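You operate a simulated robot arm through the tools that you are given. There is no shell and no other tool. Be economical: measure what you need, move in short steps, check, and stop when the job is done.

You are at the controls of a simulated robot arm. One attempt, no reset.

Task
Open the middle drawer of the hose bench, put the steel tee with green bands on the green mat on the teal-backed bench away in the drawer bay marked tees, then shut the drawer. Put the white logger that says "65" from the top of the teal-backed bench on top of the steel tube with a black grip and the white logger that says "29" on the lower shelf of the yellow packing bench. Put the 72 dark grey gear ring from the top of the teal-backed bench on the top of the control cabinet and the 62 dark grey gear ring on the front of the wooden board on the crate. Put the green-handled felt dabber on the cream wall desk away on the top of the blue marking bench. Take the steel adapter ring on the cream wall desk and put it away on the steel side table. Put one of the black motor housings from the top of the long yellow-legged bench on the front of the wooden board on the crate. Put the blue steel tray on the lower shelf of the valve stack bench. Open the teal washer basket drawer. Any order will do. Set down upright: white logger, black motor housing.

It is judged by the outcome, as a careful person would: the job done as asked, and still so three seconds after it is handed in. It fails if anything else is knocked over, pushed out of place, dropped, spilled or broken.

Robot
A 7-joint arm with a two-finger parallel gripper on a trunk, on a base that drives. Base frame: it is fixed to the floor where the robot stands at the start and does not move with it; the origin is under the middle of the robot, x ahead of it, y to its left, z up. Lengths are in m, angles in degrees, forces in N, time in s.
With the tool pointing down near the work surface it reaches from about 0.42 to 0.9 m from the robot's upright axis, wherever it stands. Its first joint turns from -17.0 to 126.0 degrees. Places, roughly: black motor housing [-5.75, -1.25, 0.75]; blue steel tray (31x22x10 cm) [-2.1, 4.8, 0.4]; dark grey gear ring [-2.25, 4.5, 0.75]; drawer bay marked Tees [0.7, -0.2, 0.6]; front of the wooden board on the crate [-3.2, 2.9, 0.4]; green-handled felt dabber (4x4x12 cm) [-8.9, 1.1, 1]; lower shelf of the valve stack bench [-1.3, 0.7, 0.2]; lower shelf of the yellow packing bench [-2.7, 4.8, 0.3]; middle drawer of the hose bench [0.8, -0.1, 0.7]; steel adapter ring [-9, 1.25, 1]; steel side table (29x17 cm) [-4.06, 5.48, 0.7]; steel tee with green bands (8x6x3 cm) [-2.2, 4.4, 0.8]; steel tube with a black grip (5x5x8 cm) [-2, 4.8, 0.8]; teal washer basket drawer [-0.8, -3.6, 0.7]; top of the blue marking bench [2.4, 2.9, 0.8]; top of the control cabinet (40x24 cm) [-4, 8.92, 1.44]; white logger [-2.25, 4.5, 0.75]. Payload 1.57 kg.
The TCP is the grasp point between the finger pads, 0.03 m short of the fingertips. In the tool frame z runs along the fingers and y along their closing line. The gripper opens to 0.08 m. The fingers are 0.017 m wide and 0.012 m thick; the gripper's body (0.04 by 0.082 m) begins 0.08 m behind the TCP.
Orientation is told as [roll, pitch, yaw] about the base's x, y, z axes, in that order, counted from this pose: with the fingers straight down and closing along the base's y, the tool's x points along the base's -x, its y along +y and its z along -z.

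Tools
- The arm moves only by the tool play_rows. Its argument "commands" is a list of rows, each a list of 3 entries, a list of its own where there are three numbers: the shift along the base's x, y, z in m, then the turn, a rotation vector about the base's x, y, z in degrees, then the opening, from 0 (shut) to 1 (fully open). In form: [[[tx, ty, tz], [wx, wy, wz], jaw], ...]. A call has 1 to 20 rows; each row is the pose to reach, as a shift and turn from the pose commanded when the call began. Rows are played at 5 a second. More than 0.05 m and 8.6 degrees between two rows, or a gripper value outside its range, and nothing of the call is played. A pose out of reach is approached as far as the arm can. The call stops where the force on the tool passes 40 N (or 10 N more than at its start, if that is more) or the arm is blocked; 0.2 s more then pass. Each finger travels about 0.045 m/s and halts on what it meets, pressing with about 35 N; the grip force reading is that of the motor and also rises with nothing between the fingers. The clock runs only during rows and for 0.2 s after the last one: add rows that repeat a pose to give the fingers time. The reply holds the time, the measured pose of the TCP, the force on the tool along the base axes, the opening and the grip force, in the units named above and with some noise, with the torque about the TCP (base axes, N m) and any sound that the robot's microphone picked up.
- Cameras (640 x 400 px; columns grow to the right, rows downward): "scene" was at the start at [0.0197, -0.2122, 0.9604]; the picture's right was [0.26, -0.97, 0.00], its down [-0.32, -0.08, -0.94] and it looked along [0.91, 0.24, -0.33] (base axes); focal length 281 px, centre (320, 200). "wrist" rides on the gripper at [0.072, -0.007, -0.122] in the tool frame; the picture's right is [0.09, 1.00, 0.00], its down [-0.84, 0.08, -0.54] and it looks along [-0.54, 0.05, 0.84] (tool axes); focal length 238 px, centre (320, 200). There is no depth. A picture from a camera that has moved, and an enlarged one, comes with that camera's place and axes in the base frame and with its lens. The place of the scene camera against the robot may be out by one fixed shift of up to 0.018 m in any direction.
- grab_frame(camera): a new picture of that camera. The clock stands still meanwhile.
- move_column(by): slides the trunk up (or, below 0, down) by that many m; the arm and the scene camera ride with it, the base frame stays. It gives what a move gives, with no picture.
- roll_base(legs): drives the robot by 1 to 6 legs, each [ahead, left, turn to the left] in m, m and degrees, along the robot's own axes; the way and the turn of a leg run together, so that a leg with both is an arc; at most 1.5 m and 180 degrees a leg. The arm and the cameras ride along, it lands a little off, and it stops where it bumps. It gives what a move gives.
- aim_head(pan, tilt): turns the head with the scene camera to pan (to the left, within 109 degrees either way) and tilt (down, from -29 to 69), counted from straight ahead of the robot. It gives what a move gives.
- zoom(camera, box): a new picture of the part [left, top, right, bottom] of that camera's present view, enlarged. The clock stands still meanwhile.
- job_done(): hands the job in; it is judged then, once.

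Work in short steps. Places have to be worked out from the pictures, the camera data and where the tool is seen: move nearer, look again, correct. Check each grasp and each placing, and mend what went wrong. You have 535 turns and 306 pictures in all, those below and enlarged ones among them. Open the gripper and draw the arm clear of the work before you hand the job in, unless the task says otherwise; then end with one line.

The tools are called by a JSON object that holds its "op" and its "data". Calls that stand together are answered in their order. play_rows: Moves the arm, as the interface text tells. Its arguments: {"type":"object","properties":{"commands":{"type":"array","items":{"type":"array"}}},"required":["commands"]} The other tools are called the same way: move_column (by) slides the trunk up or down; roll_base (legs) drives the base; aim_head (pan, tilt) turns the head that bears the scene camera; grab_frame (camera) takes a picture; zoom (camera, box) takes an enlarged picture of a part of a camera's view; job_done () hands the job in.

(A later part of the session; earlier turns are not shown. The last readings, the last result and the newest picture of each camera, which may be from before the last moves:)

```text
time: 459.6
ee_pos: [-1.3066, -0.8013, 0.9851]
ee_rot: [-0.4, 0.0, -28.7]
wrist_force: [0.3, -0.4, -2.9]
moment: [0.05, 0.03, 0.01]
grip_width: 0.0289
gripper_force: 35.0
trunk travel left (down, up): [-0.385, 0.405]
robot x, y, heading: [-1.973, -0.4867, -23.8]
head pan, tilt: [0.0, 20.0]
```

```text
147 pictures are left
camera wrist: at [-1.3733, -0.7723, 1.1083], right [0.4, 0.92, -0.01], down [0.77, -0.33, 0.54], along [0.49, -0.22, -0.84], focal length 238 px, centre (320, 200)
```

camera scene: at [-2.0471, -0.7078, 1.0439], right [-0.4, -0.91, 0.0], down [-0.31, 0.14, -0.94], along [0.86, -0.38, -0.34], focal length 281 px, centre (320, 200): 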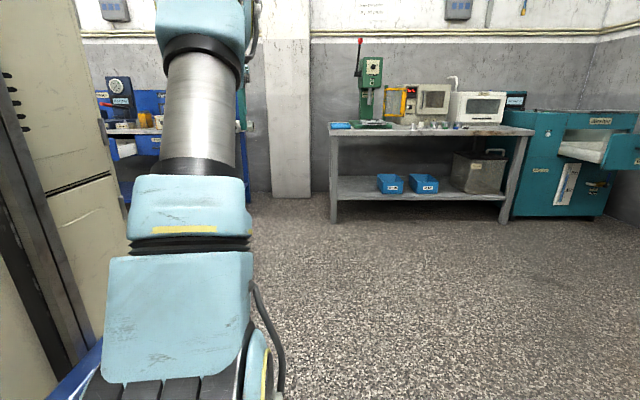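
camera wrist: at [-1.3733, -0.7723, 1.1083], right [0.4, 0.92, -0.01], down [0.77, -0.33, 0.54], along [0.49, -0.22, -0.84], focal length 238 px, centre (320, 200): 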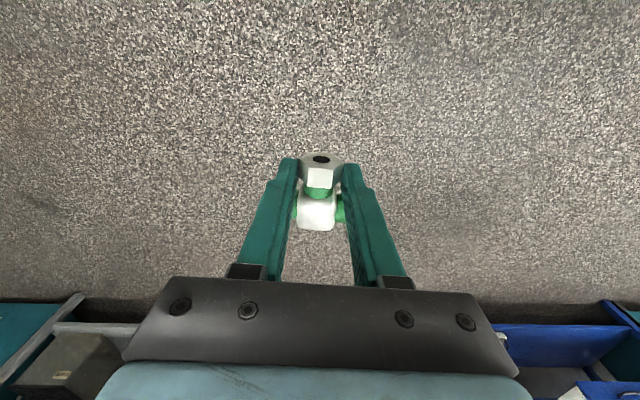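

Driving ahead 1.25 m, then strafing left 1.0 m toward the open drawer.

{"op": "roll_base", "data": {"legs": [[1.25, 0, 0], [0, 1.0, 0]]}}

{"op": "grab_frame", "data": {"camera": "scene"}}

{"op": "grab_frame", "data": {"camera": "wrist"}}

```text
time: 470.6
ee_pos: [0.2268, -0.3844, 0.9852]
ee_rot: [-0.4, 0.0, -28.9]
wrist_force: [0.3, 1.0, -2.6]
moment: [0.07, 0.04, 0.01]
grip_width: 0.029
gripper_force: 34.8
trunk travel left (down, up): [-0.385, 0.405]
robot x, y, heading: [-0.4417, -0.0689, -24.2]
head pan, tilt: [0.0, 20.0]
```

```text
146 pictures are left
camera scene: at [-0.5133, -0.2875, 1.0439], right [-0.41, -0.91, 0.0], down [-0.31, 0.14, -0.94], along [0.86, -0.38, -0.34], focal length 281 px, centre (320, 200)
```

scene: 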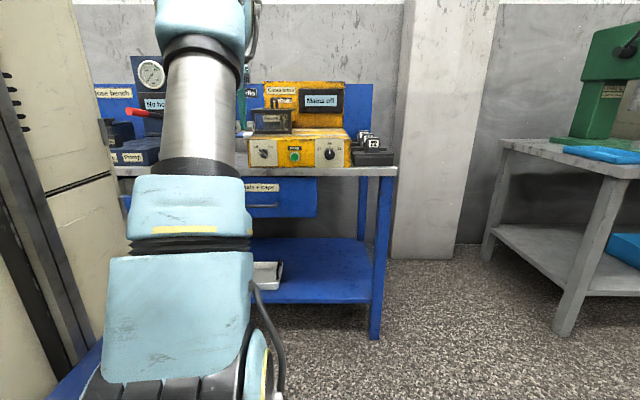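

```text
145 pictures are left
camera wrist: at [0.1601, -0.3555, 1.1083], right [0.4, 0.92, -0.01], down [0.77, -0.33, 0.54], along [0.49, -0.22, -0.84], focal length 238 px, centre (320, 200)
```

wrist: 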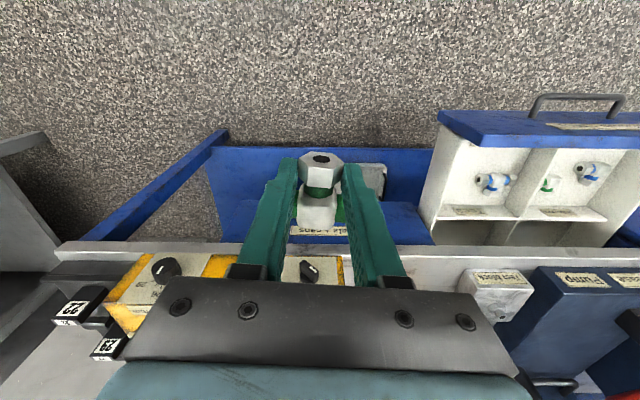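

The open drawer with its bays is visible to the right of the image. Strafing left 0.37 m and ahead 0.15 m.

{"op": "roll_base", "data": {"legs": [[0, 0.37, 0], [0.15, 0, 0]]}}

{"op": "grab_frame", "data": {"camera": "wrist"}}

```text
time: 474.0
ee_pos: [0.5125, -0.1105, 0.9848]
ee_rot: [-0.4, 0.0, -29.1]
wrist_force: [-0.5, -0.3, -2.8]
moment: [-0.01, 0.01, -0.04]
grip_width: 0.0293
gripper_force: 35.5
trunk travel left (down, up): [-0.385, 0.405]
robot x, y, heading: [-0.1522, 0.2069, -24.2]
head pan, tilt: [0.0, 20.0]
```

```text
144 pictures are left
camera wrist: at [0.4471, -0.081, 1.1082], right [0.4, 0.91, -0.01], down [0.77, -0.34, 0.54], along [0.49, -0.23, -0.84], focal length 238 px, centre (320, 200)
```

wrist: 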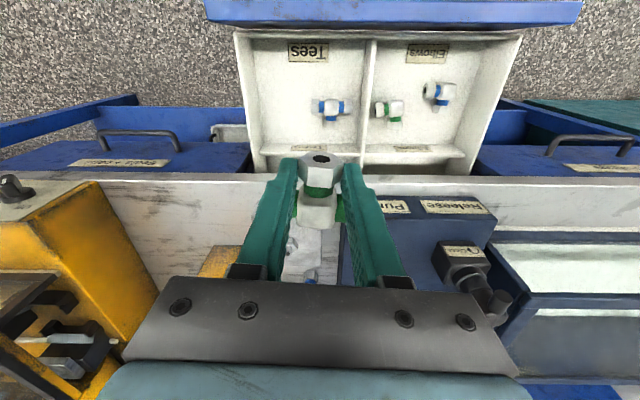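

The Tees bay (left in this view) spans l≈-0.04…0.20, f≈0.44…0.62, with the blue tee on its right. I'll put the green tee at [0.484, -0.19]: move over and descend.

{"op": "play_rows", "data": {"commands": [[[-0.01, -0.027, 0], [0, 0, 0], 0], [[-0.02, -0.054, 0], [0, 0, 0], 0], [[-0.0285, -0.081, -0.01], [0, 0, 0], 0], [[-0.0285, -0.081, -0.05], [0, 0, 0], 0], [[-0.0285, -0.081, -0.09], [0, 0, 0], 0], [[-0.0285, -0.081, -0.13], [0, 0, 0], 0], [[-0.0285, -0.081, -0.17], [0, 0, 0], 0]]}}

{"op": "grab_frame", "data": {"camera": "wrist"}}

```text
time: 475.6
ee_pos: [0.4843, -0.1912, 0.8166]
ee_rot: [-0.4, 0.0, -29.0]
wrist_force: [-0.6, -0.1, -2.1]
moment: [0.01, 0.04, 0.01]
grip_width: 0.0291
gripper_force: 35.0
trunk travel left (down, up): [-0.385, 0.405]
robot x, y, heading: [-0.1529, 0.2097, -24.3]
head pan, tilt: [0.0, 20.0]
```

```text
143 pictures are left
camera wrist: at [0.4179, -0.1621, 0.9388], right [0.4, 0.91, -0.01], down [0.77, -0.34, 0.54], along [0.49, -0.23, -0.84], focal length 238 px, centre (320, 200)
```

wrist: 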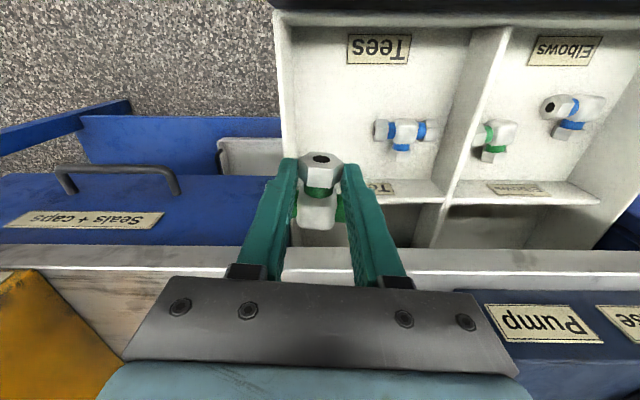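

The left wall is closer than thought (l≈-0.014), so the tee fits better turned 90° (run fore-aft). I'll rise 5 cm and rotate the tool +95°.

{"op": "play_rows", "data": {"commands": [[[0, 0, 0.05], [0, 0, 0], 0], [[0, 0, 0.05], [0, 0, 8.5], 0], [[0, 0, 0.05], [0, 0, 17], 0], [[0, 0, 0.05], [0, 0, 25.5], 0], [[0, 0, 0.05], [0, 0, 34], 0], [[0, 0, 0.05], [0, 0, 42.5], 0], [[0, 0, 0.05], [0, 0, 51], 0], [[0, 0, 0.05], [0, 0, 59.5], 0], [[0, 0, 0.05], [0, 0, 68], 0], [[0, 0, 0.05], [0, 0, 76.5], 0], [[0, 0, 0.05], [0, 0, 85], 0], [[0.003, -0.007, 0.05], [0, 0, 93.5], 0], [[0.003, -0.007, 0.05], [0, 0, 95], 0]]}}

{"op": "grab_frame", "data": {"camera": "wrist"}}

```text
time: 478.4
ee_pos: [0.4883, -0.1985, 0.8646]
ee_rot: [-0.4, 0.0, 66.0]
wrist_force: [-0.6, 0.4, -2.7]
moment: [-0.03, 0.01, 0.03]
grip_width: 0.0287
gripper_force: 34.9
trunk travel left (down, up): [-0.385, 0.405]
robot x, y, heading: [-0.1576, 0.2097, -24.4]
head pan, tilt: [0.0, 20.0]
```

```text
142 pictures are left
camera wrist: at [0.4638, -0.2675, 0.9879], right [-0.95, 0.32, -0.01], down [0.27, 0.8, 0.54], along [0.18, 0.51, -0.84], focal length 238 px, centre (320, 200)
```

wrist: 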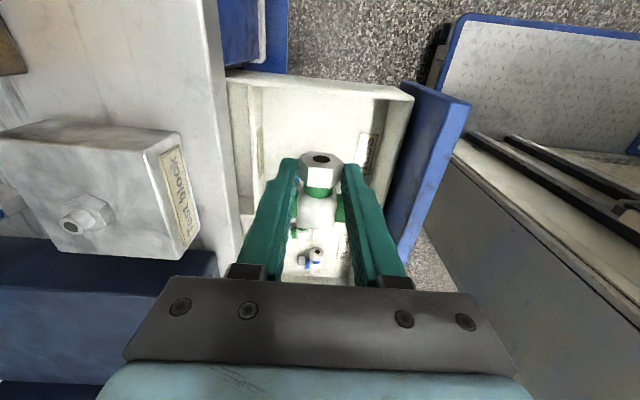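

Now descending into the bay with the run fore-aft.

{"op": "play_rows", "data": {"commands": [[[0, 0, -0.04], [0, 0, 0], 0], [[0, 0, -0.08], [0, 0, 0], 0], [[0, 0, -0.12], [0, 0, 0], 0], [[0, 0, -0.16], [0, 0, 0], 0], [[0, 0, -0.178], [0, 0, 0], 0]]}}

{"op": "grab_frame", "data": {"camera": "wrist"}}

```text
time: 479.6
ee_pos: [0.4885, -0.1976, 0.6874]
ee_rot: [-0.4, 0.0, 65.9]
wrist_force: [0.5, -0.3, -1.3]
moment: [-0.05, 0.03, -0.01]
grip_width: 0.0289
gripper_force: 35.1
trunk travel left (down, up): [-0.385, 0.405]
robot x, y, heading: [-0.1549, 0.2073, -24.1]
head pan, tilt: [0.0, 20.0]
```

```text
141 pictures are left
camera wrist: at [0.4632, -0.2667, 0.8099], right [-0.95, 0.32, -0.01], down [0.27, 0.8, 0.54], along [0.18, 0.51, -0.84], focal length 238 px, centre (320, 200)
```

wrist: 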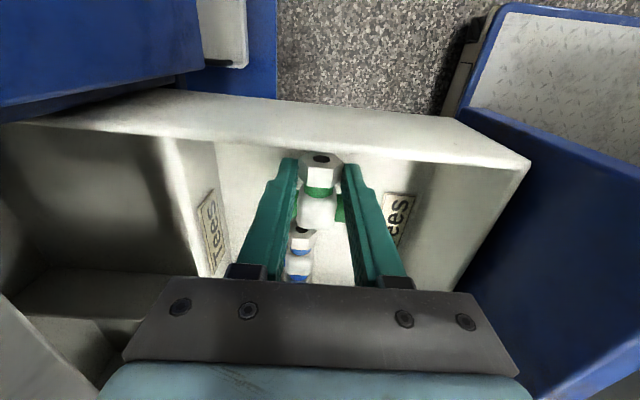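

{"op": "play_rows", "data": {"commands": [[[0, 0, -0.008], [0, 0, 0], 0], [[0, 0, -0.014], [0, 0, 0], 0]]}}

{"op": "play_rows", "data": {"commands": [[[0, 0, -0.005], [0, 0, 0], 0], [[0, 0, -0.01], [0, 0, 0], 0]]}}

{"op": "play_rows", "data": {"commands": [[[0, 0, -0.004], [0, 0, 0], 0], [[0, 0, -0.008], [0, 0, 0], 0]]}}

```text
time: 480.2
ee_pos: [0.4866, -0.198, 0.6735]
ee_rot: [-0.4, -0.1, 65.9]
wrist_force: [-0.4, -0.6, -2.4]
moment: [-0.05, 0.03, 0.02]
grip_width: 0.0288
gripper_force: 35.3
trunk travel left (down, up): [-0.385, 0.405]
robot x, y, heading: [-0.155, 0.204, -24.0]
head pan, tilt: [0.0, 20.0]
```

```text
time: 480.8
ee_pos: [0.4868, -0.1985, 0.6628]
ee_rot: [-0.4, 0.0, 65.9]
wrist_force: [1.4, 0.8, -1.7]
moment: [-0.04, 0.02, 0.0]
grip_width: 0.0289
gripper_force: 34.7
trunk travel left (down, up): [-0.385, 0.405]
robot x, y, heading: [-0.1548, 0.2105, -24.1]
head pan, tilt: [0.0, 20.0]
```

```text
time: 481.4
ee_pos: [0.4883, -0.1993, 0.6597]
ee_rot: [-0.9, 0.0, 65.9]
wrist_force: [0.5, -2.6, 24.9]
moment: [0.13, -0.17, -0.17]
grip_width: 0.0292
gripper_force: 34.8
trunk travel left (down, up): [-0.385, 0.405]
robot x, y, heading: [-0.1558, 0.2099, -24.6]
head pan, tilt: [0.0, 20.0]
```

Contact with the bay floor at z≈0.66. Unload, open, rise.

{"op": "play_rows", "data": {"commands": [[[0, 0, 0.005], [0, 0, 0], 0], [[0, 0, 0.005], [0, 0, 0], 0.4], [[0, 0, 0.005], [0, 0, 0], 0.6], [[0, 0, 0.005], [0, 0, 0], 0.7], [[0, 0, 0.005], [0, 0, 0], 0.7], [[0, 0, 0.04], [0, 0, 0], 0.7], [[0, 0, 0.08], [0, 0, 0], 0.7], [[0, 0, 0.12], [0, 0, 0], 0.7], [[0, 0, 0.16], [0, 0, 0], 0.7]]}}

{"op": "grab_frame", "data": {"camera": "wrist"}}

```text
time: 483.4
ee_pos: [0.4885, -0.1988, 0.8151]
ee_rot: [-0.4, -0.1, 65.9]
wrist_force: [0.1, -0.6, -0.2]
moment: [0.0, 0.01, 0.0]
grip_width: 0.056
gripper_force: 0.0
trunk travel left (down, up): [-0.385, 0.405]
robot x, y, heading: [-0.152, 0.2094, -24.2]
head pan, tilt: [0.0, 20.0]
```

```text
140 pictures are left
camera wrist: at [0.4632, -0.2675, 0.9385], right [-0.95, 0.32, -0.01], down [0.27, 0.8, 0.54], along [0.18, 0.51, -0.84], focal length 238 px, centre (320, 200)
```

wrist: 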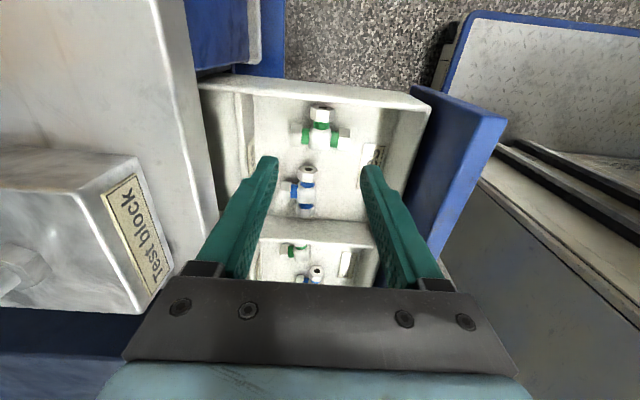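

The green tee lies in the Tees bay. To close the drawer: back off, then swing the tool horizontal (closed fingers) to push on the drawer front.

{"op": "play_rows", "data": {"commands": [[[0, 0, 0.04], [0, 0, 0], 0.4], [[0, 0, 0.08], [0, 0, 0], 0.2], [[0, 0, 0.12], [0, 0, 0], 0]]}}

{"op": "roll_base", "data": {"legs": [[-0.22, 0, 0]]}}

{"op": "play_rows", "data": {"commands": [[[0, 0.014, 0], [-3.3, -7.5, 0], 0], [[0, 0.028, 0], [-6.7, -15, 0], 0], [[0, 0.042, 0], [-10, -22.5, 0], 0], [[0, 0.056, 0], [-13.3, -30, 0], 0], [[0, 0.07, -0.01], [-16.6, -37.4, 0], 0], [[0, 0.085, -0.02], [-20, -44.9, 0], 0], [[0, 0.1, -0.03], [-23.3, -52.4, 0], 0], [[0, 0.115, -0.04], [-26.6, -59.9, 0], 0], [[-0.003, 0.13, -0.05], [-30, -67.4, 0], 0], [[-0.006, 0.145, -0.06], [-33.3, -74.8, 0], 0], [[-0.01, 0.16, -0.07], [-36.6, -82.3, 0], 0]]}}

{"op": "grab_frame", "data": {"camera": "wrist"}}

```text
time: 484.2
ee_pos: [0.4861, -0.1993, 0.9346]
ee_rot: [-0.3, 0.0, 66.0]
wrist_force: [-0.6, 0.5, -0.4]
moment: [0.03, 0.01, 0.01]
grip_width: 0.0002
gripper_force: 6.5
trunk travel left (down, up): [-0.385, 0.405]
robot x, y, heading: [-0.1555, 0.2132, -24.0]
head pan, tilt: [0.0, 20.0]
```

```text
time: 485.8
ee_pos: [0.2869, -0.1092, 0.9356]
ee_rot: [-0.3, 0.1, 65.9]
wrist_force: [0.2, 0.0, -0.1]
moment: [-0.02, -0.01, 0.04]
grip_width: 0.0
gripper_force: 21.2
trunk travel left (down, up): [-0.385, 0.405]
robot x, y, heading: [-0.354, 0.3026, -24.3]
head pan, tilt: [0.0, 20.0]
```

```text
time: 488.2
ee_pos: [0.2763, 0.0542, 0.865]
ee_rot: [-90.6, -0.3, 66.2]
wrist_force: [1.0, 0.0, 0.8]
moment: [0.0, 0.03, 0.02]
grip_width: 0.0001
gripper_force: 21.4
trunk travel left (down, up): [-0.385, 0.405]
robot x, y, heading: [-0.3527, 0.3006, -23.9]
head pan, tilt: [0.0, 20.0]
```

```text
139 pictures are left
camera wrist: at [0.1357, 0.0362, 0.8701], right [-0.03, -0.09, -1.0], down [-0.16, 0.98, -0.08], along [0.99, 0.15, -0.04], focal length 238 px, centre (320, 200)
```

wrist: 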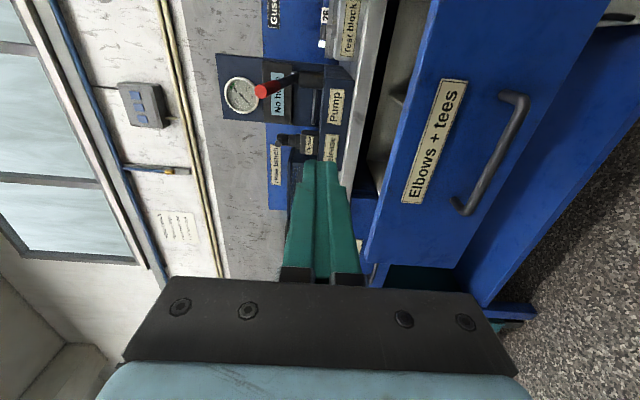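

Lowering the closed fingertips to z≈0.705 in front of the drawer face.

{"op": "play_rows", "data": {"commands": [[[0.002, 0.004, -0.04], [0, 0, 0], 0], [[0.004, 0.008, -0.08], [0, 0, 0], 0], [[0.006, 0.012, -0.12], [0, 0, 0], 0], [[0.008, 0.016, -0.158], [0, 0, 0], 0]]}}

{"op": "grab_frame", "data": {"camera": "wrist"}}

```text
time: 489.2
ee_pos: [0.2844, 0.0681, 0.7066]
ee_rot: [-90.6, -0.2, 66.0]
wrist_force: [-0.1, -0.2, 0.5]
moment: [-0.01, 0.01, 0.02]
grip_width: 0.0002
gripper_force: 21.0
trunk travel left (down, up): [-0.385, 0.405]
robot x, y, heading: [-0.3528, 0.3068, -23.9]
head pan, tilt: [0.0, 20.0]
```

```text
138 pictures are left
camera wrist: at [0.1428, 0.051, 0.7131], right [-0.03, -0.09, -1.0], down [-0.15, 0.98, -0.08], along [0.99, 0.15, -0.04], focal length 238 px, centre (320, 200)
```

wrist: 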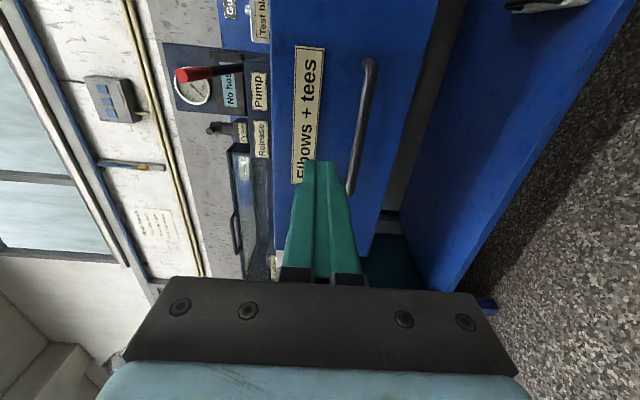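

Aim is good. Driving forward 0.30 m to push the drawer.

{"op": "roll_base", "data": {"legs": [[0.3, 0, 0]]}}

{"op": "grab_frame", "data": {"camera": "wrist"}}

```text
time: 491.3
ee_pos: [0.5593, -0.0538, 0.7064]
ee_rot: [-90.5, -0.1, 66.2]
wrist_force: [-0.2, -0.2, 0.5]
moment: [-0.02, 0.01, 0.0]
grip_width: 0.0001
gripper_force: 20.9
trunk travel left (down, up): [-0.385, 0.405]
robot x, y, heading: [-0.0794, 0.1792, -24.2]
head pan, tilt: [0.0, 20.0]
```

```text
137 pictures are left
camera wrist: at [0.4181, -0.0709, 0.7133], right [-0.03, -0.09, -1.0], down [-0.16, 0.98, -0.08], along [0.99, 0.15, -0.04], focal length 238 px, centre (320, 200)
```

wrist: 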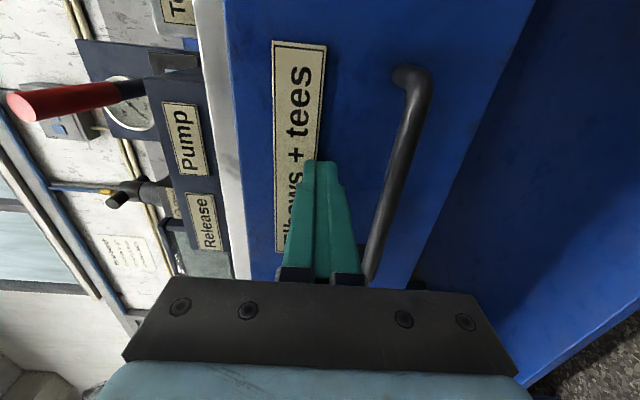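

Continuing with the arm until the drawer seats (force rise).

{"op": "play_rows", "data": {"commands": [[[0.0183, -0.0081, 0], [0, 0, 0], 0], [[0.0366, -0.0163, 0], [0, 0, 0], 0], [[0.0548, -0.0244, 0], [0, 0, 0], 0], [[0.0731, -0.0326, 0], [0, 0, 0], 0], [[0.0914, -0.0407, 0], [0, 0, 0], 0], [[0.1097, -0.0488, 0], [0, 0, 0], 0]]}}

{"op": "grab_frame", "data": {"camera": "wrist"}}

```text
time: 492.1
ee_pos: [0.6085, -0.0767, 0.7069]
ee_rot: [-90.5, 0.0, 66.2]
wrist_force: [-20.7, 4.7, 8.3]
moment: [-0.15, -0.14, -0.35]
grip_width: 0.0
gripper_force: 20.7
trunk travel left (down, up): [-0.385, 0.405]
robot x, y, heading: [-0.0798, 0.1775, -24.2]
head pan, tilt: [0.0, 20.0]
stopped in row 4: the force on the tool passed its limit at 76 N (the readings are from after the stop); the commanded pose is now the measured one
```

```text
136 pictures are left
camera wrist: at [0.4681, -0.0933, 0.7138], right [-0.03, -0.09, -1.0], down [-0.16, 0.98, -0.08], along [0.99, 0.15, -0.04], focal length 238 px, centre (320, 200)
```

wrist: 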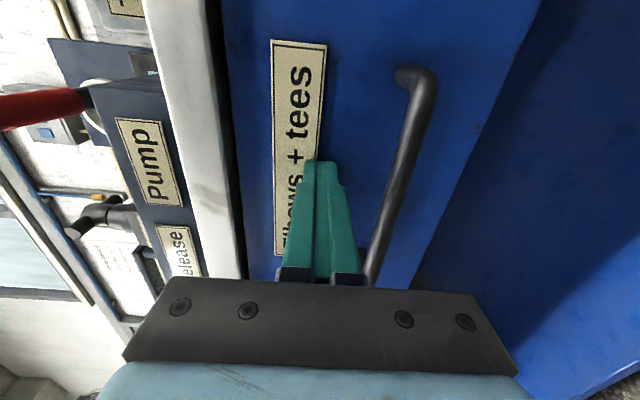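

The push ended in a hard stop: drawer shut. Backing off and checking flushness.

{"op": "roll_base", "data": {"legs": [[-0.3, 0, 0]]}}

{"op": "grab_frame", "data": {"camera": "wrist"}}

{"op": "aim_head", "data": {"pan": 10, "tilt": 20}}

{"op": "grab_frame", "data": {"camera": "scene"}}

```text
time: 494.2
ee_pos: [0.3346, 0.045, 0.7055]
ee_rot: [-90.3, -0.2, 66.0]
wrist_force: [0.1, 0.4, -0.6]
moment: [0.0, 0.01, -0.04]
grip_width: 0.0
gripper_force: 21.8
trunk travel left (down, up): [-0.385, 0.405]
robot x, y, heading: [-0.3541, 0.3021, -24.5]
head pan, tilt: [0.0, 20.0]
```

```text
135 pictures are left
camera wrist: at [0.1943, 0.0275, 0.7126], right [-0.03, -0.09, -1.0], down [-0.15, 0.98, -0.08], along [0.99, 0.15, -0.05], focal length 238 px, centre (320, 200)
```

wrist: 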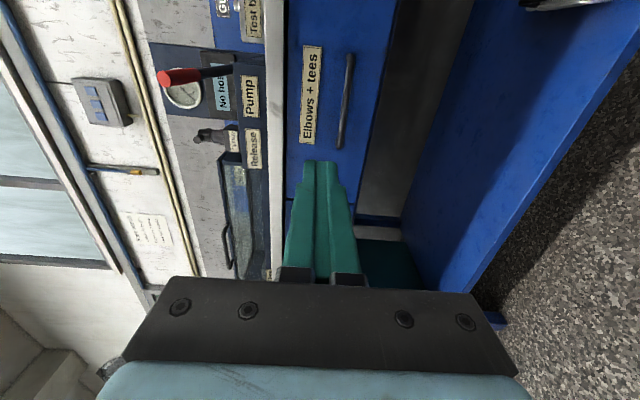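

```text
time: 494.9
ee_pos: [0.3359, 0.0442, 0.7059]
ee_rot: [-90.3, 0.0, 65.9]
wrist_force: [-0.2, -0.9, 0.2]
moment: [-0.02, 0.03, 0.02]
grip_width: 0.0
gripper_force: 21.6
trunk travel left (down, up): [-0.385, 0.405]
robot x, y, heading: [-0.3593, 0.3025, -24.2]
head pan, tilt: [10.0, 20.0]
```

```text
134 pictures are left
camera scene: at [-0.4215, 0.0936, 1.0439], right [-0.25, -0.97, 0.0], down [-0.33, 0.08, -0.94], along [0.91, -0.23, -0.34], focal length 281 px, centre (320, 200)
```

scene: 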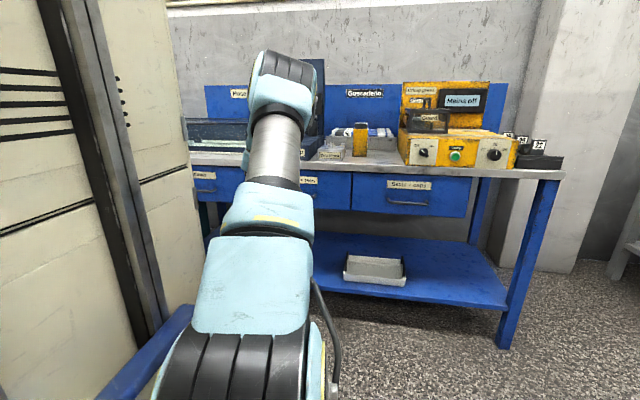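

The drawer is shut. Restoring the tool to pointing down, then returning to the teal bench for the gear rings.

{"op": "play_rows", "data": {"commands": [[[0, 0, 0.03], [6.1, 2.34, -4.62], 0.5], [[0, 0, 0.06], [12.2, 4.68, -9.24], 1], [[0, 0, 0.09], [18.3, 7.02, -13.86], 1], [[0, 0, 0.12], [24.4, 9.36, -18.48], 1], [[0, 0, 0.15], [30.5, 11.7, -23.1], 1], [[0, 0, 0.18], [36.6, 14.04, -27.72], 1], [[0, 0, 0.21], [42.7, 16.38, -32.34], 1], [[0, 0, 0.24], [48.8, 18.72, -36.96], 1], [[0, 0, 0.26], [54.9, 21.06, -41.58], 1], [[0, 0, 0.27], [61, 23.4, -46.2], 1], [[0, 0, 0.27], [67.1, 25.74, -50.82], 1], [[0, 0, 0.27], [73.2, 28.08, -55.44], 1], [[0, 0, 0.27], [79.3, 30.42, -60.06], 1], [[0, 0, 0.27], [85.4, 32.76, -64.68], 1], [[-0.04, 0.018, 0.27], [91.5, 35.1, -69.3], 1]]}}

{"op": "roll_base", "data": {"legs": [[0, -1.4, 0], [-1.4, 0, 0], [-0.65, 0, 0], [0, 0, -90]]}}

```text
time: 498.1
ee_pos: [0.2945, 0.0621, 0.9752]
ee_rot: [-0.2, 0.1, -24.0]
wrist_force: [0.2, 0.7, -0.1]
moment: [0.04, 0.01, -0.02]
grip_width: 0.0798
gripper_force: 0.1
trunk travel left (down, up): [-0.385, 0.405]
robot x, y, heading: [-0.3544, 0.2987, -24.0]
head pan, tilt: [10.0, 20.0]
```

```text
time: 518.7
ee_pos: [-3.0373, -0.7707, 0.9752]
ee_rot: [-0.3, 0.0, -114.6]
wrist_force: [0.1, 0.4, -1.0]
moment: [0.01, 0.01, 0.01]
grip_width: 0.08
gripper_force: 0.0
trunk travel left (down, up): [-0.385, 0.405]
robot x, y, heading: [-2.7923, -0.1225, -114.8]
head pan, tilt: [10.0, 20.0]
```

Backing north along the known-clear lane ~3.7 m, then turning to face the teal bench.

{"op": "roll_base", "data": {"legs": [[-1.3, 0, 0.8], [-1.3, 0, 0], [-1.2, 0, 0], [0, 0, -90], [0.3, -0.35, 0]]}}

{"op": "aim_head", "data": {"pan": -20, "tilt": 25}}

{"op": "grab_frame", "data": {"camera": "scene"}}

{"op": "grab_frame", "data": {"camera": "wrist"}}

```text
time: 543.2
ee_pos: [-2.0951, 4.0086, 0.9756]
ee_rot: [-0.3, 0.0, 157.3]
wrist_force: [-0.6, -0.2, 0.4]
moment: [0.01, -0.01, -0.01]
grip_width: 0.0799
gripper_force: 0.0
trunk travel left (down, up): [-0.385, 0.405]
robot x, y, heading: [-1.4417, 3.7853, 157.1]
head pan, tilt: [10.0, 20.0]
```

```text
time: 544.1
ee_pos: [-2.0949, 4.0093, 0.9759]
ee_rot: [-0.3, 0.0, 157.3]
wrist_force: [-0.7, -0.3, -0.1]
moment: [0.01, -0.03, -0.02]
grip_width: 0.0801
gripper_force: 0.1
trunk travel left (down, up): [-0.385, 0.405]
robot x, y, heading: [-1.4397, 3.7877, 156.8]
head pan, tilt: [-20.0, 25.0]
```

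```text
133 pictures are left
camera scene: at [-1.3351, 4.0229, 1.0359], right [0.68, 0.73, 0.0], down [0.31, -0.29, -0.91], along [-0.66, 0.62, -0.42], focal length 281 px, centre (320, 200)
```

scene: 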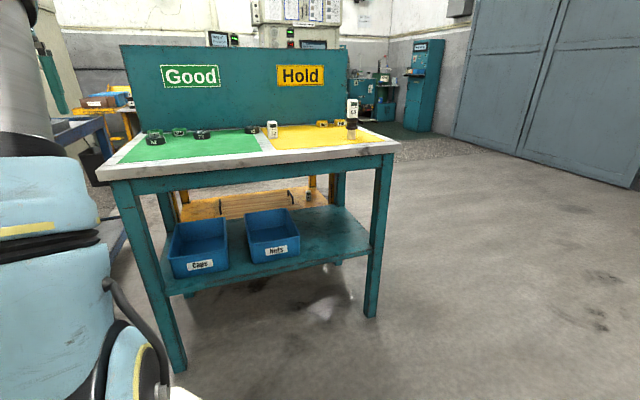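

```text
132 pictures are left
camera wrist: at [-2.0265, 3.986, 1.0988], right [-0.3, -0.95, 0.0], down [-0.8, 0.25, 0.54], along [-0.52, 0.17, -0.84], focal length 238 px, centre (320, 200)
```

wrist: 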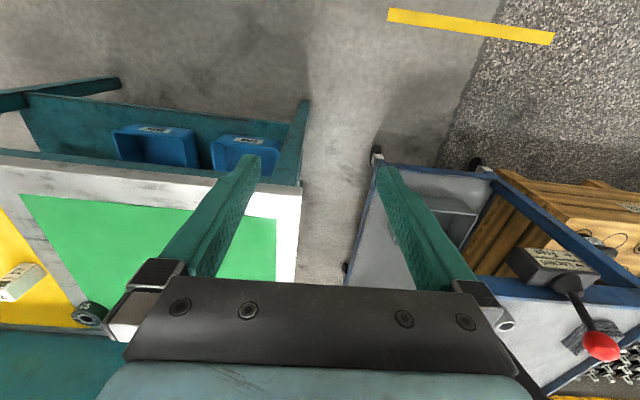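

Everything stands as left. Moving in: 0.27 ahead, 0.08 right.

{"op": "roll_base", "data": {"legs": [[0.27, -0.08, -0.8]]}}

{"op": "grab_frame", "data": {"camera": "wrist"}}

```text
time: 546.1
ee_pos: [-2.3092, 4.1953, 0.9767]
ee_rot: [-0.2, 0.0, 156.7]
wrist_force: [0.5, 0.5, -0.3]
moment: [0.01, -0.02, 0.0]
grip_width: 0.0798
gripper_force: 0.1
trunk travel left (down, up): [-0.385, 0.405]
robot x, y, heading: [-1.6598, 3.9646, 156.5]
head pan, tilt: [-20.0, 25.0]
```

```text
131 pictures are left
camera wrist: at [-2.2411, 4.1716, 1.0988], right [-0.31, -0.95, 0.0], down [-0.8, 0.26, 0.54], along [-0.51, 0.17, -0.84], focal length 238 px, centre (320, 200)
```

wrist: 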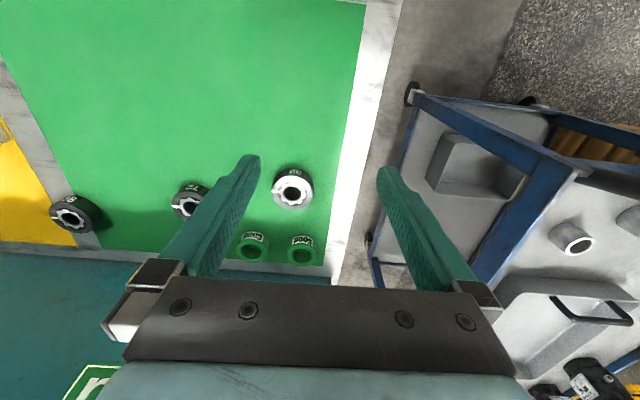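

Ring 62 is at about [-2.379, 4.255], ~56 mm wide. Moving over it.

{"op": "play_rows", "data": {"commands": [[[-0.035, 0.03, 0], [0, 0, 0], 1], [[-0.07, 0.06, -0.03], [0, 0, 0], 1]]}}

{"op": "grab_frame", "data": {"camera": "wrist"}}

```text
refused: row 2 steps farther than a row can; nothing moved
```

```text
130 pictures are left
camera wrist: at [-2.2411, 4.1716, 1.0988], right [-0.31, -0.95, 0.0], down [-0.8, 0.26, 0.54], along [-0.51, 0.17, -0.84], focal length 238 px, centre (320, 200)
```

wrist: 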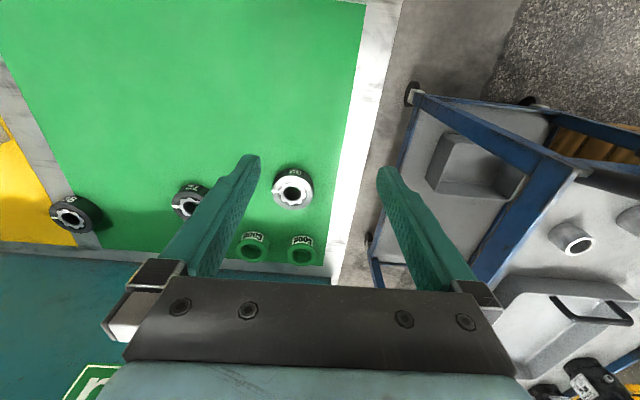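

{"op": "play_rows", "data": {"commands": [[[-0.03, 0.025, 0], [0, 0, 0], 1], [[-0.055, 0.045, -0.02], [0, 0, 0], 1], [[-0.07, 0.06, -0.04], [0, 0, 0], 1]]}}

{"op": "grab_frame", "data": {"camera": "wrist"}}

```text
time: 546.9
ee_pos: [-2.3801, 4.2556, 0.9366]
ee_rot: [-0.3, 0.1, 156.7]
wrist_force: [-0.3, 0.8, 0.7]
moment: [0.02, -0.01, 0.0]
grip_width: 0.08
gripper_force: 0.0
trunk travel left (down, up): [-0.385, 0.405]
robot x, y, heading: [-1.6602, 3.9672, 156.6]
head pan, tilt: [-20.0, 25.0]
```

```text
129 pictures are left
camera wrist: at [-2.3118, 4.2321, 1.0592], right [-0.31, -0.95, 0.0], down [-0.8, 0.26, 0.54], along [-0.51, 0.17, -0.84], focal length 238 px, centre (320, 200)
```

wrist: 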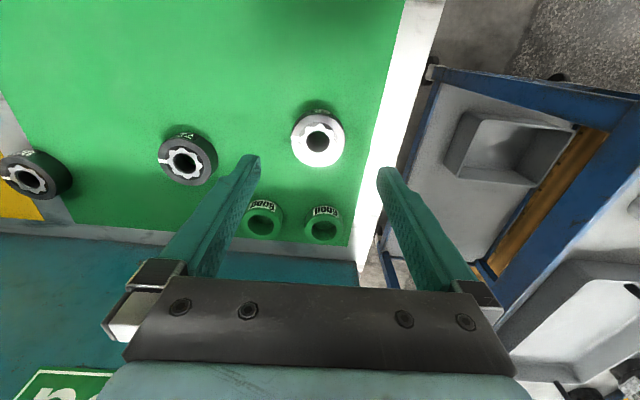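

Centred. Descending and gripping ring 62.

{"op": "play_rows", "data": {"commands": [[[-0.003, 0.002, -0.04], [0, 0, 0], 1], [[-0.003, 0.002, -0.08], [0, 0, 0], 1], [[-0.003, 0.002, -0.1], [0, 0, 0], 1], [[-0.003, 0.002, -0.1], [0, 0, 0], 0], [[-0.003, 0.002, -0.1], [0, 0, 0], 0], [[-0.003, 0.002, -0.1], [0, 0, 0], 0], [[-0.003, 0.002, -0.1], [0, 0, 0], 0]]}}

{"op": "grab_frame", "data": {"camera": "wrist"}}

```text
time: 548.5
ee_pos: [-2.3831, 4.2561, 0.836]
ee_rot: [-0.4, -0.1, 156.7]
wrist_force: [0.2, 1.4, 1.1]
moment: [-0.02, -0.02, 0.0]
grip_width: 0.0551
gripper_force: 34.9
trunk travel left (down, up): [-0.385, 0.405]
robot x, y, heading: [-1.6588, 3.966, 156.3]
head pan, tilt: [-20.0, 25.0]
```

```text
128 pictures are left
camera wrist: at [-2.3145, 4.2333, 0.958], right [-0.31, -0.95, 0.0], down [-0.8, 0.26, 0.54], along [-0.51, 0.17, -0.84], focal length 238 px, centre (320, 200)
```

wrist: 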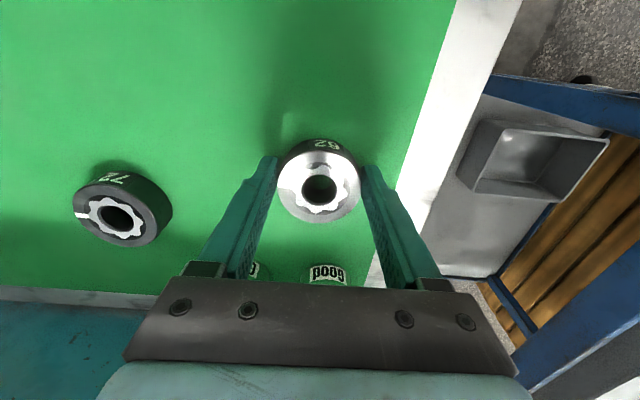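

Ring 62 gripped (55 mm). Lifting, then driving to the crate's front end.

{"op": "play_rows", "data": {"commands": [[[0, 0, 0.04], [0, 0, 0], 0], [[0, 0, 0.08], [0, 0, 0], 0], [[0.02, -0.01, 0.12], [0, 0, 0], 0], [[0.05, -0.02, 0.15], [0, 0, 0], 0]]}}

{"op": "roll_base", "data": {"legs": [[-0.4, 0, 0], [0, 1.0, 0], [0, 0.88, 0]]}}

{"op": "aim_head", "data": {"pan": 0, "tilt": 30}}

{"op": "grab_frame", "data": {"camera": "scene"}}

{"op": "grab_frame", "data": {"camera": "wrist"}}

```text
time: 549.5
ee_pos: [-2.3341, 4.2361, 0.9854]
ee_rot: [-0.3, 0.0, 156.8]
wrist_force: [-0.6, 0.9, -3.9]
moment: [0.0, -0.06, 0.02]
grip_width: 0.0544
gripper_force: 34.5
trunk travel left (down, up): [-0.385, 0.405]
robot x, y, heading: [-1.6574, 3.97, 156.3]
head pan, tilt: [-20.0, 25.0]
```

```text
time: 561.0
ee_pos: [-2.7211, 2.3513, 0.9859]
ee_rot: [-0.3, 0.1, 156.6]
wrist_force: [-1.1, -0.3, -2.8]
moment: [-0.04, -0.04, 0.0]
grip_width: 0.054
gripper_force: 35.2
trunk travel left (down, up): [-0.385, 0.405]
robot x, y, heading: [-2.0432, 2.0844, 156.8]
head pan, tilt: [-20.0, 25.0]
```

```text
time: 561.9
ee_pos: [-2.7205, 2.3515, 0.9853]
ee_rot: [-0.2, 0.0, 156.8]
wrist_force: [0.4, -0.5, -3.1]
moment: [0.0, -0.04, -0.03]
grip_width: 0.054
gripper_force: 35.0
trunk travel left (down, up): [-0.385, 0.405]
robot x, y, heading: [-2.041, 2.0826, 156.4]
head pan, tilt: [0.0, 30.0]
```

```text
127 pictures are left
camera scene: at [-1.9533, 2.2907, 1.0279], right [0.4, 0.92, 0.0], down [0.46, -0.2, -0.87], along [-0.79, 0.34, -0.5], focal length 281 px, centre (320, 200)
```

scene: 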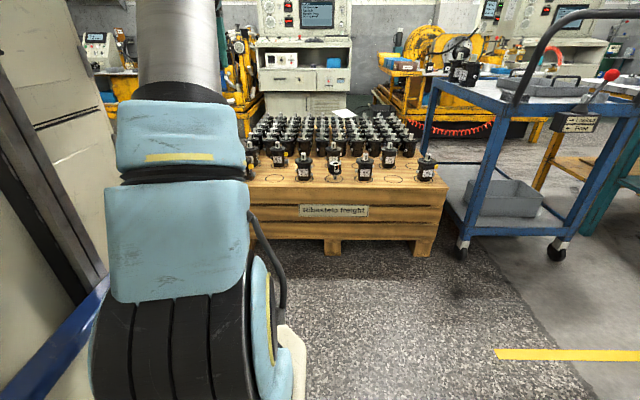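

```text
126 pictures are left
camera wrist: at [-2.6528, 2.3281, 1.1085], right [-0.31, -0.95, 0.0], down [-0.8, 0.26, 0.54], along [-0.51, 0.17, -0.84], focal length 238 px, centre (320, 200)
```

wrist: 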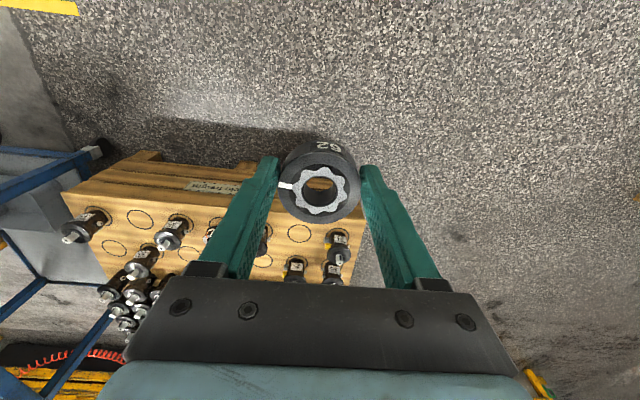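

Let me zoom on the crate front to confirm the free circles and that the 57 housing still stands.

{"op": "zoom", "data": {"camera": "scene", "box": [230, 110, 460, 240]}}

{"op": "zoom", "data": {"camera": "wrist", "box": [40, 150, 380, 330]}}

```text
2.78 times, centred on (345, 175) of scene
camera zoom: at [-1.9533, 2.2907, 1.0279], right [0.4, 0.92, 0.0], down [0.46, -0.2, -0.87], along [-0.79, 0.34, -0.5], focal length 782 px, centre (250, 270)
```

zoom: 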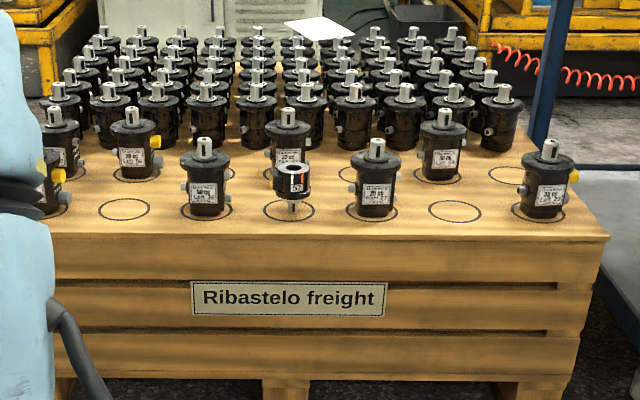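

```text
1.88 times, centred on (210, 240) of wrist
camera zoom: at [-2.6528, 2.3281, 1.1085], right [-0.31, -0.95, 0.0], down [-0.8, 0.26, 0.54], along [-0.51, 0.17, -0.84], focal length 449 px, centre (527, 125)
```

zoom: 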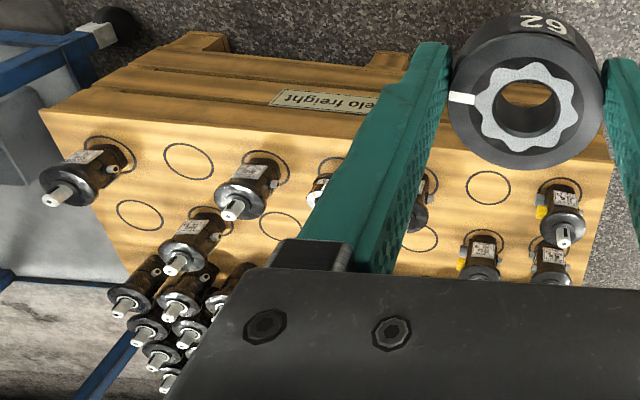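

Housing 57 stands fine. Empty circle C (left of the front row) is at [-3.18, 2.59]. I'll drive ahead 0.45 m and lower the trunk 0.2 m.

{"op": "roll_base", "data": {"legs": [[0.45, 0, -0.4]]}}

{"op": "move_column", "data": {"by": -0.2}}

{"op": "grab_frame", "data": {"camera": "wrist"}}

```text
time: 564.6
ee_pos: [-3.1331, 2.5415, 0.9846]
ee_rot: [-0.3, 0.0, 156.1]
wrist_force: [-0.8, -0.7, -3.0]
moment: [-0.01, -0.07, 0.0]
grip_width: 0.0538
gripper_force: 34.6
trunk travel left (down, up): [-0.385, 0.405]
robot x, y, heading: [-2.4609, 2.2645, 155.7]
head pan, tilt: [0.0, 30.0]
```

```text
time: 566.8
ee_pos: [-3.1328, 2.5414, 0.7862]
ee_rot: [-0.3, -0.1, 156.2]
wrist_force: [0.9, 0.0, -4.2]
moment: [0.0, -0.02, 0.01]
grip_width: 0.0538
gripper_force: 34.9
trunk travel left (down, up): [-0.185, 0.605]
robot x, y, heading: [-2.458, 2.2662, 155.9]
head pan, tilt: [0.0, 30.0]
```

```text
123 pictures are left
camera wrist: at [-3.0652, 2.5173, 0.9085], right [-0.32, -0.95, 0.0], down [-0.8, 0.27, 0.54], along [-0.51, 0.18, -0.84], focal length 238 px, centre (320, 200)
```

wrist: 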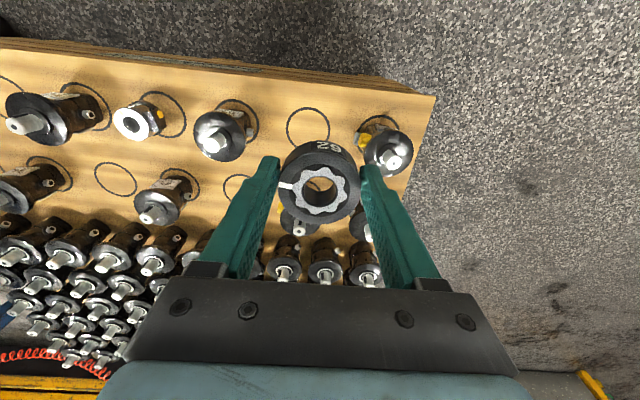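

Circle C at [-3.182, 2.588] is free. Moving over it and descending.

{"op": "play_rows", "data": {"commands": [[[-0.025, 0.024, 0], [0, 0, 0], 0], [[-0.049, 0.047, 0], [0, 0, 0], 0], [[-0.049, 0.047, -0.05], [0, 0, 0], 0], [[-0.049, 0.047, -0.1], [0, 0, 0], 0], [[-0.049, 0.047, -0.15], [0, 0, 0], 0], [[-0.049, 0.047, -0.2], [0, 0, 0], 0], [[-0.049, 0.047, -0.24], [0, 0, 0], 0], [[-0.049, 0.047, -0.27], [0, 0, 0], 0]]}}

{"op": "grab_frame", "data": {"camera": "wrist"}}

```text
time: 568.5
ee_pos: [-3.1831, 2.588, 0.5152]
ee_rot: [-0.3, 0.0, 156.0]
wrist_force: [-0.9, 0.1, -3.3]
moment: [-0.02, -0.08, 0.0]
grip_width: 0.0541
gripper_force: 35.3
trunk travel left (down, up): [-0.185, 0.605]
robot x, y, heading: [-2.4611, 2.2627, 155.9]
head pan, tilt: [0.0, 30.0]
```

```text
122 pictures are left
camera wrist: at [-3.1151, 2.5647, 0.6384], right [-0.32, -0.95, 0.0], down [-0.8, 0.27, 0.54], along [-0.51, 0.18, -0.84], focal length 238 px, centre (320, 200)
```

wrist: 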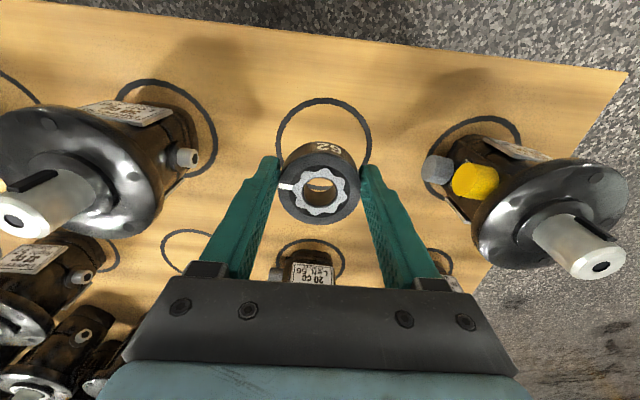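

{"op": "play_rows", "data": {"commands": [[[0, 0, -0.015], [0, 0, 0], 0], [[0, 0, -0.028], [0, 0, 0], 0]]}}

{"op": "play_rows", "data": {"commands": [[[0, 0, -0.006], [0, 0, 0], 0], [[0, 0, -0.012], [0, 0, 0], 0]]}}

{"op": "play_rows", "data": {"commands": [[[0, 0, -0.004], [0, 0, 0], 0], [[0, 0, -0.008], [0, 0, 0], 0]]}}

```text
time: 569.1
ee_pos: [-3.1827, 2.5888, 0.4887]
ee_rot: [-0.3, -0.1, 156.1]
wrist_force: [-0.5, -0.3, -2.7]
moment: [-0.05, -0.05, 0.01]
grip_width: 0.0536
gripper_force: 34.6
trunk travel left (down, up): [-0.185, 0.605]
robot x, y, heading: [-2.4562, 2.2655, 155.8]
head pan, tilt: [0.0, 30.0]
```

```text
time: 569.8
ee_pos: [-3.1815, 2.5896, 0.4757]
ee_rot: [-0.2, 0.0, 156.1]
wrist_force: [0.0, -0.4, -3.2]
moment: [-0.01, -0.02, 0.01]
grip_width: 0.054
gripper_force: 34.6
trunk travel left (down, up): [-0.185, 0.605]
robot x, y, heading: [-2.4628, 2.2624, 155.7]
head pan, tilt: [0.0, 30.0]
```

```text
time: 570.4
ee_pos: [-3.1819, 2.5874, 0.468]
ee_rot: [-0.2, -0.1, 156.1]
wrist_force: [0.4, 0.6, -3.7]
moment: [-0.03, -0.03, 0.02]
grip_width: 0.0536
gripper_force: 35.9
trunk travel left (down, up): [-0.185, 0.605]
robot x, y, heading: [-2.4574, 2.2632, 155.7]
head pan, tilt: [0.0, 30.0]
```

{"op": "play_rows", "data": {"commands": [[[0, 0, -0.003], [0, 0, 0], 0], [[0, 0, -0.005], [0, 0, 0], 0]]}}

{"op": "play_rows", "data": {"commands": [[[0, 0, -0.002], [0, 0, 0], 0], [[0, 0, -0.004], [0, 0, 0], 0]]}}

```text
time: 571.0
ee_pos: [-3.1819, 2.5877, 0.4627]
ee_rot: [-0.3, 0.0, 156.2]
wrist_force: [-0.5, -0.1, -2.8]
moment: [0.02, -0.01, 0.01]
grip_width: 0.0534
gripper_force: 34.9
trunk travel left (down, up): [-0.185, 0.605]
robot x, y, heading: [-2.4584, 2.2651, 156.0]
head pan, tilt: [0.0, 30.0]
```

```text
time: 571.5
ee_pos: [-3.1817, 2.5876, 0.4588]
ee_rot: [-0.4, 0.0, 156.2]
wrist_force: [-1.1, 0.0, -2.8]
moment: [-0.02, -0.01, -0.01]
grip_width: 0.0536
gripper_force: 34.5
trunk travel left (down, up): [-0.185, 0.605]
robot x, y, heading: [-2.4571, 2.2675, 155.7]
head pan, tilt: [0.0, 30.0]
```

{"op": "grab_frame", "data": {"camera": "wrist"}}

```text
121 pictures are left
camera wrist: at [-3.114, 2.5641, 0.5817], right [-0.32, -0.95, 0.0], down [-0.8, 0.27, 0.54], along [-0.51, 0.18, -0.84], focal length 238 px, centre (320, 200)
```

wrist: 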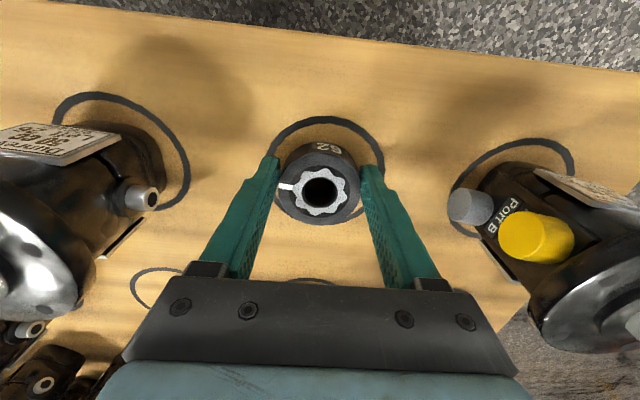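

Very near the board; continuing by millimetres.

{"op": "play_rows", "data": {"commands": [[[0, 0, -0.003], [0, 0, 0], 0], [[0, 0, -0.005], [0, 0, 0], 0]]}}

{"op": "play_rows", "data": {"commands": [[[0, 0, -0.002], [0, 0, 0], 0], [[0, 0, -0.004], [0, 0, 0], 0]]}}

```text
time: 572.1
ee_pos: [-3.1816, 2.5879, 0.4552]
ee_rot: [-0.3, -0.1, 156.1]
wrist_force: [3.1, -1.1, 7.3]
moment: [-0.22, 0.0, 0.07]
grip_width: 0.0537
gripper_force: 34.8
trunk travel left (down, up): [-0.185, 0.605]
robot x, y, heading: [-2.457, 2.2625, 156.2]
head pan, tilt: [0.0, 30.0]
```

```text
time: 572.8
ee_pos: [-3.182, 2.5896, 0.4522]
ee_rot: [-0.2, -0.2, 156.1]
wrist_force: [7.7, 0.7, 27.8]
moment: [0.03, 0.1, 0.24]
grip_width: 0.054
gripper_force: 34.7
trunk travel left (down, up): [-0.185, 0.605]
robot x, y, heading: [-2.4572, 2.2624, 156.0]
head pan, tilt: [0.0, 30.0]
```

Contact. Unload, open gently, and rise.

{"op": "play_rows", "data": {"commands": [[[0, 0, 0.003], [0, 0, 0], 0], [[0, 0, 0.003], [0, 0, 0], 0.72], [[0, 0, 0.003], [0, 0, 0], 0.82], [[0, 0, 0.003], [0, 0, 0], 0.85], [[0, 0, 0.003], [0, 0, 0], 0.85], [[0, 0, 0.03], [0, 0, 0], 0.85], [[0, 0, 0.07], [0, 0, 0], 0.85], [[0, 0, 0.11], [0, 0, 0], 0.85], [[0, 0, 0.155], [0, 0, 0], 0.85], [[0, 0, 0.2], [0, 0, 0], 0.85]]}}

{"op": "grab_frame", "data": {"camera": "wrist"}}

```text
time: 575.0
ee_pos: [-3.1818, 2.5894, 0.6491]
ee_rot: [-0.3, 0.1, 156.1]
wrist_force: [-0.4, -0.3, 0.3]
moment: [0.01, 0.0, 0.01]
grip_width: 0.0679
gripper_force: 0.0
trunk travel left (down, up): [-0.185, 0.605]
robot x, y, heading: [-2.4608, 2.2634, 155.8]
head pan, tilt: [0.0, 30.0]
```

```text
120 pictures are left
camera wrist: at [-3.1139, 2.5647, 0.7719], right [-0.32, -0.95, 0.0], down [-0.8, 0.27, 0.54], along [-0.51, 0.18, -0.84], focal length 238 px, centre (320, 200)
```

wrist: 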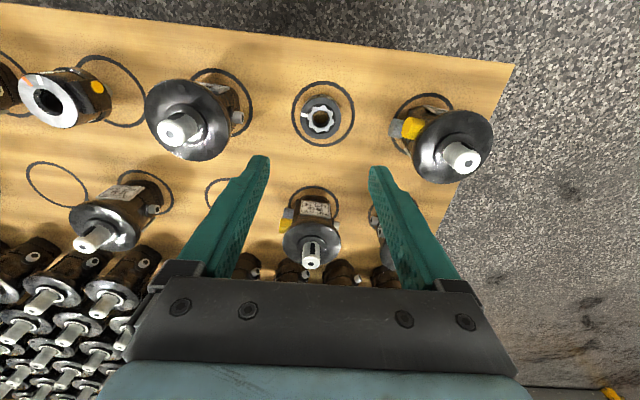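

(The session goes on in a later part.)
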